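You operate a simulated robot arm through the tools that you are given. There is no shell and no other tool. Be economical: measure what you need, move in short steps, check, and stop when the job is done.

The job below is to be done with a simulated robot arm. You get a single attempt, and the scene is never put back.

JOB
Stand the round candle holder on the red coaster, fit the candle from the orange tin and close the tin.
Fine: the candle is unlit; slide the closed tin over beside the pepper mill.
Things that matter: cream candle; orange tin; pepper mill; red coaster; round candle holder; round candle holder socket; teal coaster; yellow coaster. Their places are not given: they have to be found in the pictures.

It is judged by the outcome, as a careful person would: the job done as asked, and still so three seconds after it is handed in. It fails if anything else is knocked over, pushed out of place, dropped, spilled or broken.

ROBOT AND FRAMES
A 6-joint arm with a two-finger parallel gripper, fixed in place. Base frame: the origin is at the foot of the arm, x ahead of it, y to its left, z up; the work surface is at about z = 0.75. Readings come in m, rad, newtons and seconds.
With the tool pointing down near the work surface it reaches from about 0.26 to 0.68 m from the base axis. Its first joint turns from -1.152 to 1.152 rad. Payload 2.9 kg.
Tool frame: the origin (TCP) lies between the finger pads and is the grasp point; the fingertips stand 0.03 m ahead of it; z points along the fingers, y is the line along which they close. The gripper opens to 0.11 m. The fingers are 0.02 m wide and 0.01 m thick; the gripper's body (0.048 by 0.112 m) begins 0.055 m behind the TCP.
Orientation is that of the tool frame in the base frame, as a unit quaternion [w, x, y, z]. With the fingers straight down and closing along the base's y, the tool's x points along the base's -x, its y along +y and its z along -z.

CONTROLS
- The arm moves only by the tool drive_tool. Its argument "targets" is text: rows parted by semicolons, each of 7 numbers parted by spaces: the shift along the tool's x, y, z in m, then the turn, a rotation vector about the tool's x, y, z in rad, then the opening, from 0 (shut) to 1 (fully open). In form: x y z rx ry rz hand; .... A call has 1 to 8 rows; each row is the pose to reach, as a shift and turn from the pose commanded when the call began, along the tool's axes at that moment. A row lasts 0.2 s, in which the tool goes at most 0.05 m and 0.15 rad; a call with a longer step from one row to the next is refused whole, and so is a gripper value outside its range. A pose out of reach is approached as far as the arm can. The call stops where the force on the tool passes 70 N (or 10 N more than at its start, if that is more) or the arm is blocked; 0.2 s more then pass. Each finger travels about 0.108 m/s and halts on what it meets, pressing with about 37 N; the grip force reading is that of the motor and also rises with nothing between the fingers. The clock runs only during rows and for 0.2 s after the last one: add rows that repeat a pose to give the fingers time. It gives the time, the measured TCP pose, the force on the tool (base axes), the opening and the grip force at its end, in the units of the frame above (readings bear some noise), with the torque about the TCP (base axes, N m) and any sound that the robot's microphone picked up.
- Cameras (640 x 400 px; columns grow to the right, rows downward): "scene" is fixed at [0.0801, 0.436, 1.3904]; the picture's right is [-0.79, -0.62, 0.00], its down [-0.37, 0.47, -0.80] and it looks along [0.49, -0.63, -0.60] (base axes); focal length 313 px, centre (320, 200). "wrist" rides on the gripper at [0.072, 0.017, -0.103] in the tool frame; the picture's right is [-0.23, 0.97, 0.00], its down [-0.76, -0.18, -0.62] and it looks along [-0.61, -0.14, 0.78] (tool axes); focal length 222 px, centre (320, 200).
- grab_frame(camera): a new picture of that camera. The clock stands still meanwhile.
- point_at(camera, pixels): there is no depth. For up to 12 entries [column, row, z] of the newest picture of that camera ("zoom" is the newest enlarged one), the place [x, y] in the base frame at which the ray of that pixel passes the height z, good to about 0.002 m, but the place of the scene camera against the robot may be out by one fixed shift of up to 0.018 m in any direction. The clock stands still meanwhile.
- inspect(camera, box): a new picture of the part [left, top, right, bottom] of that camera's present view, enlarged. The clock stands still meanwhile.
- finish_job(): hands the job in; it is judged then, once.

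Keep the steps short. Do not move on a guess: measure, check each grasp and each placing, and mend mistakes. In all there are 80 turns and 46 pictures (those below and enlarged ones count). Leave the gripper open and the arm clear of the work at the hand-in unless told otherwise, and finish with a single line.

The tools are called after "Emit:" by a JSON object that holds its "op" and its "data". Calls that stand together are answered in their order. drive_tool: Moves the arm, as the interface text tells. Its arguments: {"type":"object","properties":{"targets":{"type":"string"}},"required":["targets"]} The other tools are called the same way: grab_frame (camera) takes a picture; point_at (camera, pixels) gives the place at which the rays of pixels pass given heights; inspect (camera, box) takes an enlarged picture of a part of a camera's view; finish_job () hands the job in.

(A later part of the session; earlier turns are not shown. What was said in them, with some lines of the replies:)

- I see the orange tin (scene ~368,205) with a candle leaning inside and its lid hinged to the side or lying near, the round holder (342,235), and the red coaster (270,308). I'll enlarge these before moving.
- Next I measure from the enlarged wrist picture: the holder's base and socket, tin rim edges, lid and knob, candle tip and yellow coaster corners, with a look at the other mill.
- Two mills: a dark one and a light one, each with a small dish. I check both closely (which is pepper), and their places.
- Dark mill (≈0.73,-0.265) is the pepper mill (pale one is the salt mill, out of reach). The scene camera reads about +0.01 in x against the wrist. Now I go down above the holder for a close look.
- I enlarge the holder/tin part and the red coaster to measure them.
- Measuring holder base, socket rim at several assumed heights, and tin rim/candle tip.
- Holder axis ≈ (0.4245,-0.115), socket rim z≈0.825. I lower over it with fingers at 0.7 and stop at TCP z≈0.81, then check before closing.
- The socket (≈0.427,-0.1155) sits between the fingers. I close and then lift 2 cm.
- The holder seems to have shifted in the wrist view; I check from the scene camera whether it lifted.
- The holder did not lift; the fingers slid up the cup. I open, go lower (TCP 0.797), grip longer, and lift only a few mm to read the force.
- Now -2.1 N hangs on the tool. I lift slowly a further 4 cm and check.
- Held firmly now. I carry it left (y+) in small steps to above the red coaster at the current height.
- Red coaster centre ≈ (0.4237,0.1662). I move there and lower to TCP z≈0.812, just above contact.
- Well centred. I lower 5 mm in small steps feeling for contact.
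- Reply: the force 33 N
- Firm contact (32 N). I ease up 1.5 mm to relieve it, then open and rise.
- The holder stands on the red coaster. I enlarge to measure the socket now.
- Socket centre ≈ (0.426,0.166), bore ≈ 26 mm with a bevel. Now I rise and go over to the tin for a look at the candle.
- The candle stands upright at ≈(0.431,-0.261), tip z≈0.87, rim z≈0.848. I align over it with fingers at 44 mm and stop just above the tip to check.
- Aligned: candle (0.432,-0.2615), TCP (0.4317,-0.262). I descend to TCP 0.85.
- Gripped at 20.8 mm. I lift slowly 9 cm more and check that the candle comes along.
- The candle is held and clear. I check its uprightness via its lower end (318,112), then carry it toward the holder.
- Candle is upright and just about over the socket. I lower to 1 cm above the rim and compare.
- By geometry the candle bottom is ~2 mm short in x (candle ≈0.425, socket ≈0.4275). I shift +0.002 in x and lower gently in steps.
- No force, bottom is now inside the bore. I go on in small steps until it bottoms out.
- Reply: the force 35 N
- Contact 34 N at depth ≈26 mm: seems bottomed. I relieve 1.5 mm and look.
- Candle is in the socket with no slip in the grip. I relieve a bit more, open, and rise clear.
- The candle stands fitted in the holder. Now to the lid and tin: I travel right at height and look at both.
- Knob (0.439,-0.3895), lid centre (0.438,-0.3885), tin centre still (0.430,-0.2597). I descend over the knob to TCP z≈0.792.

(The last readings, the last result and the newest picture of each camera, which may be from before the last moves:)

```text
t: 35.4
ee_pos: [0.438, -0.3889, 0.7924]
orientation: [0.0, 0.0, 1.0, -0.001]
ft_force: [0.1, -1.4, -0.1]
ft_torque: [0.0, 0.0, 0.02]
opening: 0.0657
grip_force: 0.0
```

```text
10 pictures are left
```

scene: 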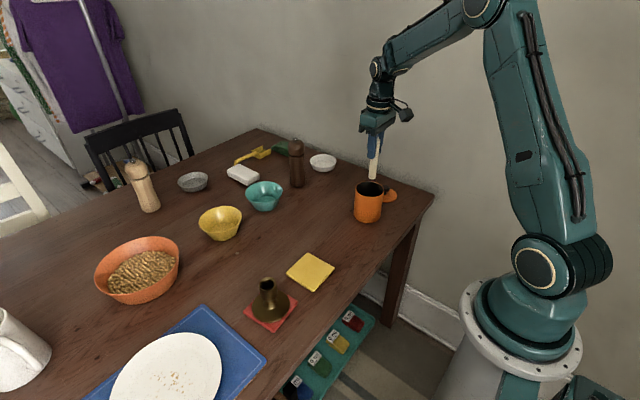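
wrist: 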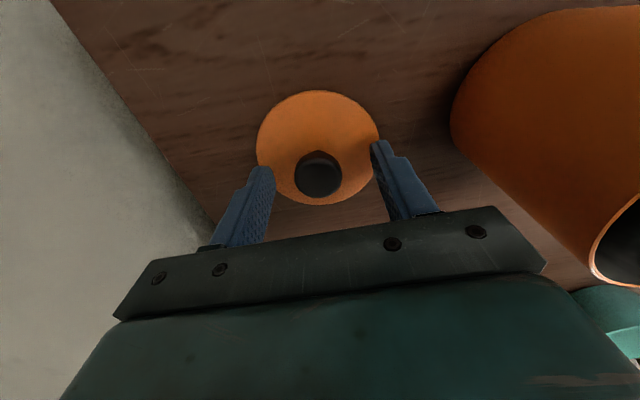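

Knob (318,173) is centred between fingers. I lower 2 mm more, close, and lift slowly.

Emit:
{"op": "drive_tool", "data": {"targets": "0 0 0.002 0 0 0 0.6; 0 0 0.002 0 0 0 0; 0 0 0.002 0 0 0 0; 0 0 0.002 0 0 0 0; 0 0 0.002 0 0 0 0; 0 0 0.002 0 0 0 0; 0 0 -0.002 0 0 0 0; 0 0 -0.006 0 0 0 0"}}

Emit:
{"op": "drive_tool", "data": {"targets": "0 0 -0.01 0 0 0 0; 0 0 -0.025 0 0 0 0; 0 0 -0.045 0 0 0 0; 0 0 -0.065 0 0 0 0; 0 0 -0.085 0 0 0 0; 0 0 -0.105 0 0 0 0; 0 0 -0.125 0 0 0 0; 0 0 -0.125 0 0 0 0"}}

Emit:
{"op": "grab_frame", "data": {"camera": "wrist"}}

```text
t: 37.2
ee_pos: [0.4389, -0.3886, 0.7988]
orientation: [0.0, -0.001, 1.0, 0.0]
ft_force: [0.3, -0.1, -0.3]
ft_torque: [0.0, 0.01, 0.0]
opening: 0.0283
grip_force: 36.6
```

```text
t: 39.0
ee_pos: [0.4383, -0.389, 0.9256]
orientation: [0.0, 0.0, 1.0, 0.001]
ft_force: [0.0, 0.1, 1.3]
ft_torque: [0.01, -0.01, -0.02]
opening: 0.0283
grip_force: 37.1
```

```text
9 pictures are left
```

wrist: 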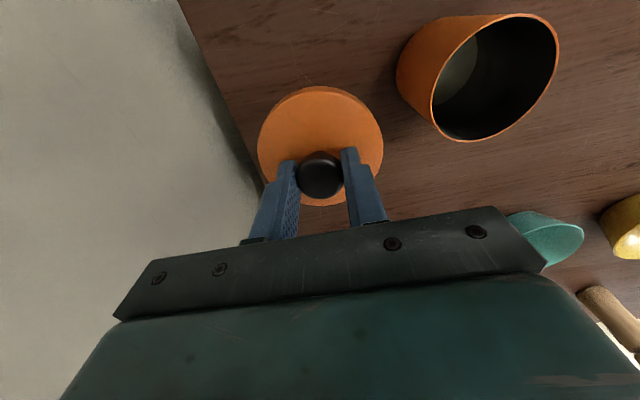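

Lid is held. I measure the tin rim and lid plate in this picture.

Emit:
{"op": "point_at", "data": {"camera": "wrist", "pixels": [[432, 97, 0.848], [558, 55, 0.848], [515, 13, 0.848], [467, 142, 0.848], [258, 148, 0.889], [384, 146, 0.889], [318, 86, 0.889], [322, 206, 0.889]]}}

```text
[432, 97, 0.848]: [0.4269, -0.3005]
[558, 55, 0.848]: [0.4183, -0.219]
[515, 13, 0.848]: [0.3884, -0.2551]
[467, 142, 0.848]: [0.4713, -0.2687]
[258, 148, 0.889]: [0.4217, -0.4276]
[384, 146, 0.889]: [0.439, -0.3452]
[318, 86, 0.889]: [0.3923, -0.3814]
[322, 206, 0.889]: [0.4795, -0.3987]
```

Tin centre (0.430,-0.2598). I carry the lid over it and lower to a few mm above the rim.

Emit:
{"op": "drive_tool", "data": {"targets": "0.002 0.03 0 0 0 0 0; 0.004 0.065 0 0 0 0 0; 0.006 0.1 0 0 0 0 0; 0.0075 0.1282 0 0 0 0 0; 0.0075 0.1282 0.015 0 0 0 0; 0.0075 0.1282 0.027 0 0 0 0; 0.0075 0.1282 0.027 0 0 0 0"}}

Emit:
{"op": "inspect", "data": {"camera": "wrist", "box": [220, 50, 420, 220]}}

Emit:
{"op": "inspect", "data": {"camera": "scene", "box": [320, 150, 420, 240]}}

```text
t: 40.6
ee_pos: [0.4292, -0.2611, 0.8965]
orientation: [0.0, 0.001, 1.0, 0.0]
ft_force: [-0.1, 0.3, 0.2]
ft_torque: [-0.01, 0.04, -0.02]
opening: 0.0284
grip_force: 37.0
```

```text
2.35 times, centred on (320, 135) of wrist
```

zoom: 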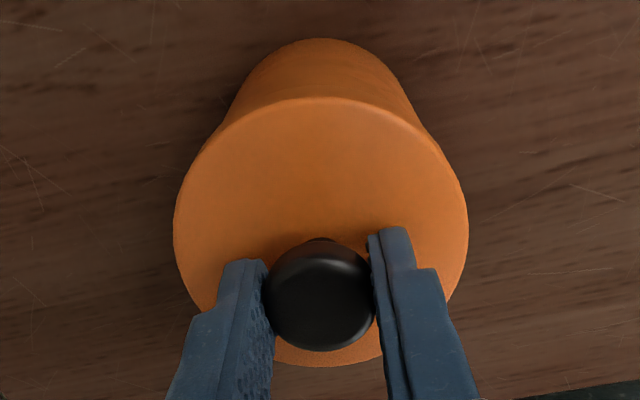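

```text
4.44 times, centred on (370, 195) of scene
```

zoom: 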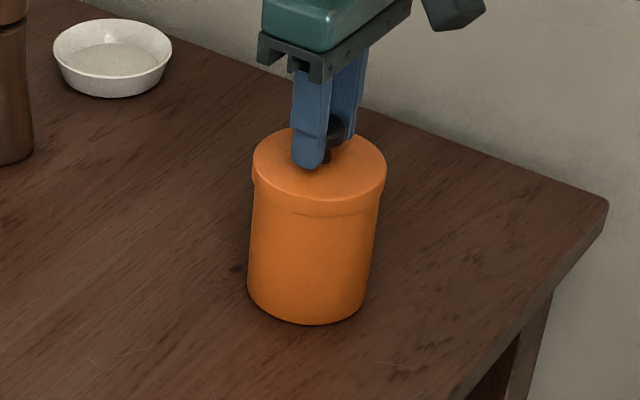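

The lid looks aligned over the rim. I lower in small steps until contact.

Emit:
{"op": "drive_tool", "data": {"targets": "-0.001 0 0.002 0 0 0 0; -0.001 0 0.004 0 0 0 0; -0.001 0 0.006 0 0 0 0; -0.001 0 0.007 0 0 0 0"}}

```text
t: 41.6
ee_pos: [0.4328, -0.2606, 0.8914]
orientation: [0.0, 0.0, 1.0, 0.0]
ft_force: [0.4, -0.1, 1.0]
ft_torque: [-0.02, -0.01, -0.04]
opening: 0.0282
grip_force: 37.3
```

Emit:
{"op": "drive_tool", "data": {"targets": "0 0 0.002 0 0 0 0; 0 0 0.004 0 0 0 0; 0 0 0.005 0 0 0 0"}}

```text
t: 42.4
ee_pos: [0.433, -0.2611, 0.8893]
orientation: [0.004, 0.0, 1.0, -0.001]
ft_force: [-10.4, 6.1, 47.3]
ft_torque: [0.21, 0.13, 0.0]
opening: 0.0285
grip_force: 36.5
```

Contact at z≈0.889, matching the rim height. I relieve 2 mm and look.

Emit:
{"op": "drive_tool", "data": {"targets": "0 0 -0.002 0 0 0 0; 0 0 -0.002 0 0 0 0"}}

Emit:
{"op": "inspect", "data": {"camera": "scene", "box": [335, 165, 405, 230]}}

```text
t: 43.0
ee_pos: [0.4316, -0.2609, 0.8885]
orientation: [0.003, 0.0, 1.0, -0.001]
ft_force: [1.0, -1.7, 26.2]
ft_torque: [-0.06, -0.79, 0.05]
opening: 0.0284
grip_force: 37.2
```

```text
6.15 times, centred on (370, 198) of scene
```

zoom: 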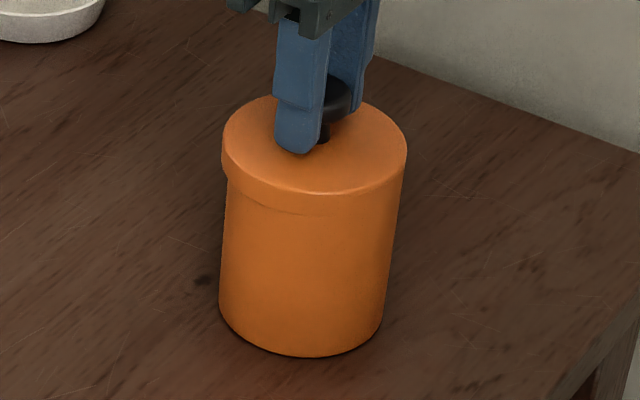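

The lid sits evenly on the rim. I release and rise, then check.

Emit:
{"op": "drive_tool", "data": {"targets": "0 0 -0.001 0 0 0 0; 0 0 -0.001 0 0 0 0.5; 0 0 -0.001 0 0 0 0.7; 0 0 -0.001 0 0 0 0.7; 0 0 -0.03 0 0 0 0.9; 0 0 -0.06 0 0 0 1; 0 0 -0.07 0 0 0 1; 0 0 -0.07 0 0 0 1"}}

Emit:
{"op": "inspect", "data": {"camera": "wrist", "box": [220, 30, 420, 200]}}

```text
t: 44.8
ee_pos: [0.4318, -0.2605, 0.956]
orientation: [0.0, 0.0, 1.0, 0.001]
ft_force: [-0.5, -0.2, 0.3]
ft_torque: [-0.02, -0.01, 0.01]
opening: 0.1099
grip_force: 0.0
heard: snap
```

```text
2.35 times, centred on (320, 115) of wrist
```

zoom: 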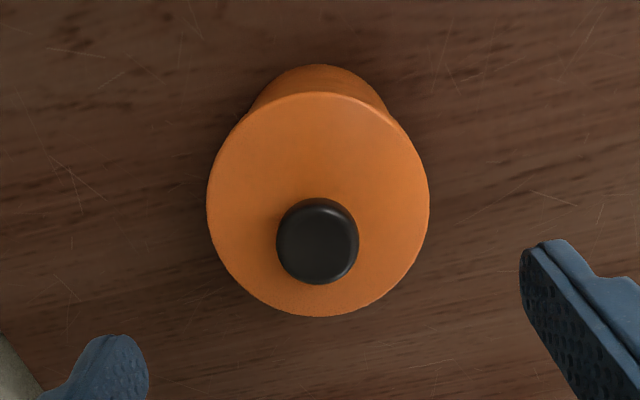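

A "snap" was heard: the lid is latched. I measure the closed tin's lid and knob here.

Emit:
{"op": "point_at", "data": {"camera": "zoom", "pixels": [[207, 200, 0.853], [430, 200, 0.853], [310, 92, 0.853], [325, 316, 0.853], [318, 240, 0.875], [318, 240, 0.87]]}}

```text
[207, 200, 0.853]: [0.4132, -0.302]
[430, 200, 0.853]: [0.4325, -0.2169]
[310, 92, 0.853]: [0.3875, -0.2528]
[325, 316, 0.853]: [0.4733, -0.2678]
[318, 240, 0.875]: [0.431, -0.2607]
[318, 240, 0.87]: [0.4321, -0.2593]
```

Centre (0.4305,-0.2597), concentric. I straddle the tin with fully open fingers and lower to TCP z≈0.835 (body stays above the knob).

Emit:
{"op": "drive_tool", "data": {"targets": "0.001 0.001 0.03 0 0 0 1; 0.001 0.001 0.06 0 0 0 1; 0.001 0.001 0.085 0 0 0 1; 0.001 0.001 0.105 0 0 0 1; 0.001 0.001 0.121 0 0 0 1; 0.001 0.001 0.121 0 0 0 1"}}

Emit:
{"op": "drive_tool", "data": {"targets": "0 0 0 0 0 0 0.6; 0 0 0 0 0 0 0.6; 0 0 0 0 0 0 0.6; 0 0 0 0 0 0 0.6"}}

```text
t: 46.2
ee_pos: [0.4324, -0.2619, 0.8362]
orientation: [0.0, 0.0, 1.0, 0.0]
ft_force: [-0.5, 0.5, -0.1]
ft_torque: [0.0, -0.04, -0.02]
opening: 0.1103
grip_force: 0.0
```

```text
t: 47.2
ee_pos: [0.431, -0.261, 0.8352]
orientation: [0.0, 0.0, 1.0, 0.001]
ft_force: [-0.3, 1.0, -0.4]
ft_torque: [-0.03, -0.07, -0.01]
opening: 0.0862
grip_force: 37.1
```

Gripped at 86 mm. I slide it along the table, first half, watching the forces.

Emit:
{"op": "drive_tool", "data": {"targets": "-0.008 0.001 0 0 0 0 0.6; -0.02 0.002 0 0 0 0 0.6; -0.032 0.003 0 0 0 0 0.6; -0.045 0.004 0 0 0 0 0.6; -0.058 0.005 0 0 0 0 0.6; -0.071 0.006 0 0 0 0 0.6; -0.084 0.007 0 0 0 0 0.6; -0.096 0.008 0 0 0 0 0.6"}}

Emit:
{"op": "grab_frame", "data": {"camera": "wrist"}}

```text
t: 49.0
ee_pos: [0.5261, -0.2513, 0.8363]
orientation: [0.0, 0.0, 1.0, 0.0]
ft_force: [-4.1, 0.4, 5.0]
ft_torque: [0.0, 0.01, 0.02]
opening: 0.0858
grip_force: 37.6
```

```text
4 pictures are left
```

wrist: 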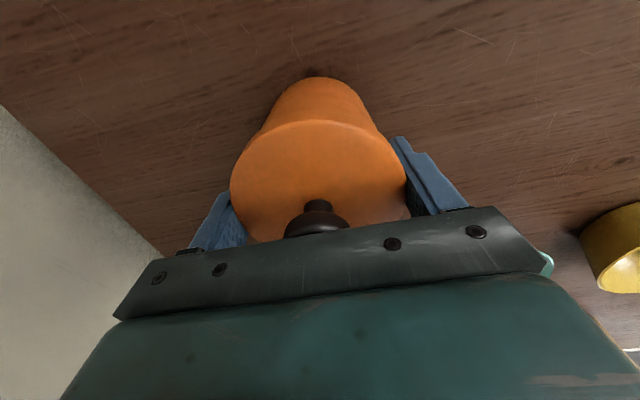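

The tin slides upright with it (drag ~4 N). Second half.

Emit:
{"op": "drive_tool", "data": {"targets": "-0.012 0.001 0 0 0 0 0.6; -0.025 0.002 0 0 0 0 0.6; -0.038 0.003 0 0 0 0 0.6; -0.051 0.004 0 0 0 0 0.6; -0.064 0.005 0 0 0 0 0.6; -0.077 0.006 0 0 0 0 0.6; -0.09 0.006 0 0 0 0 0.6; -0.097 0.006 0 0 0 0 0.6"}}

Emit:
{"op": "inspect", "data": {"camera": "scene", "box": [220, 100, 420, 225]}}

```text
t: 50.8
ee_pos: [0.6242, -0.2445, 0.8352]
orientation: [0.0, 0.0, 1.0, 0.0]
ft_force: [-2.0, -1.8, 3.7]
ft_torque: [-0.03, -0.05, 0.01]
opening: 0.086
grip_force: 37.1
```

```text
3.20 times, centred on (320, 162) of scene
```

zoom: 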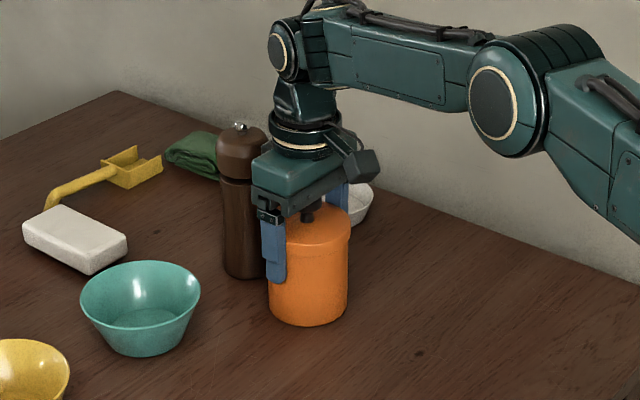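

The tin stands beside the mill with a clear gap. I open, and rise straight up.

Emit:
{"op": "drive_tool", "data": {"targets": "0 0 0 0 0 0 1; 0 0 0 0 0 0 1; 0 0 0 0 0 0 1; 0 0 -0.025 0 0 0 1; 0 0 -0.05 0 0 0 1; 0 0 -0.08 0 0 0 1"}}

Emit:
{"op": "drive_tool", "data": {"targets": "0.02 0 -0.03 0 0 0 1; 0.06 0 -0.06 0 0 0 1; 0.1 0 -0.09 0 0 0 1; 0.14 0 -0.12 0 0 0 1; 0.18 0 -0.14 0 0 0 1; 0.2 0 -0.15 0 0 0 1"}}

Emit:
{"op": "grab_frame", "data": {"camera": "scene"}}

```text
t: 52.2
ee_pos: [0.6246, -0.2454, 0.9143]
orientation: [0.0, -0.001, 1.0, 0.0]
ft_force: [0.2, -0.3, -1.0]
ft_torque: [0.02, 0.0, -0.03]
opening: 0.1099
grip_force: 0.0
```

```text
t: 53.6
ee_pos: [0.424, -0.2465, 1.0666]
orientation: [0.0, 0.0, 1.0, -0.001]
ft_force: [0.2, 0.2, 0.2]
ft_torque: [-0.02, 0.0, -0.02]
opening: 0.11
grip_force: 0.1
```

```text
2 pictures are left
```

scene: 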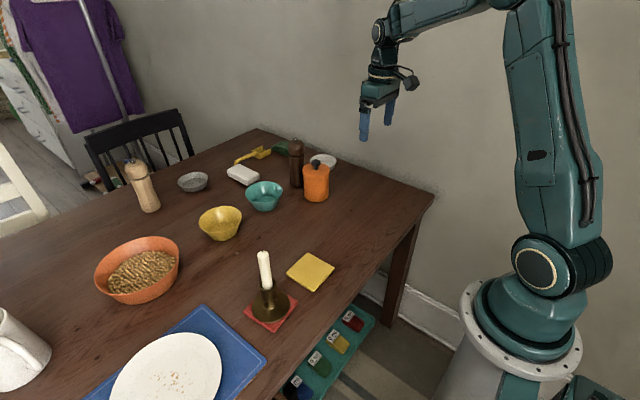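

One last close look at the tin beside the mill to confirm the lid is on.

Emit:
{"op": "inspect", "data": {"camera": "scene", "box": [270, 130, 360, 215]}}

```text
4.71 times, centred on (315, 172) of scene
```

zoom: 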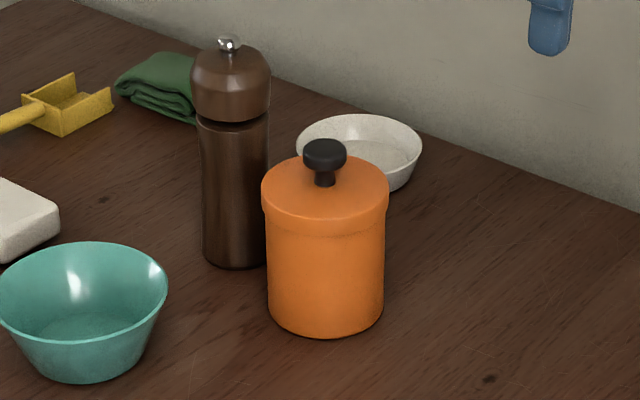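

Everything is in place: the closed tin is beside the mill, the candle is in the holder on the red coaster, the gripper is open and the arm is clear. I hand the job in.

Emit:
{"op": "finish_job", "data": {}}

```text
The job is handed in.
```

The holder stands on the red coaster with the unlit candle fitted, and the orange tin is closed and sits beside the dark mill, which I took to be the pepper mill.
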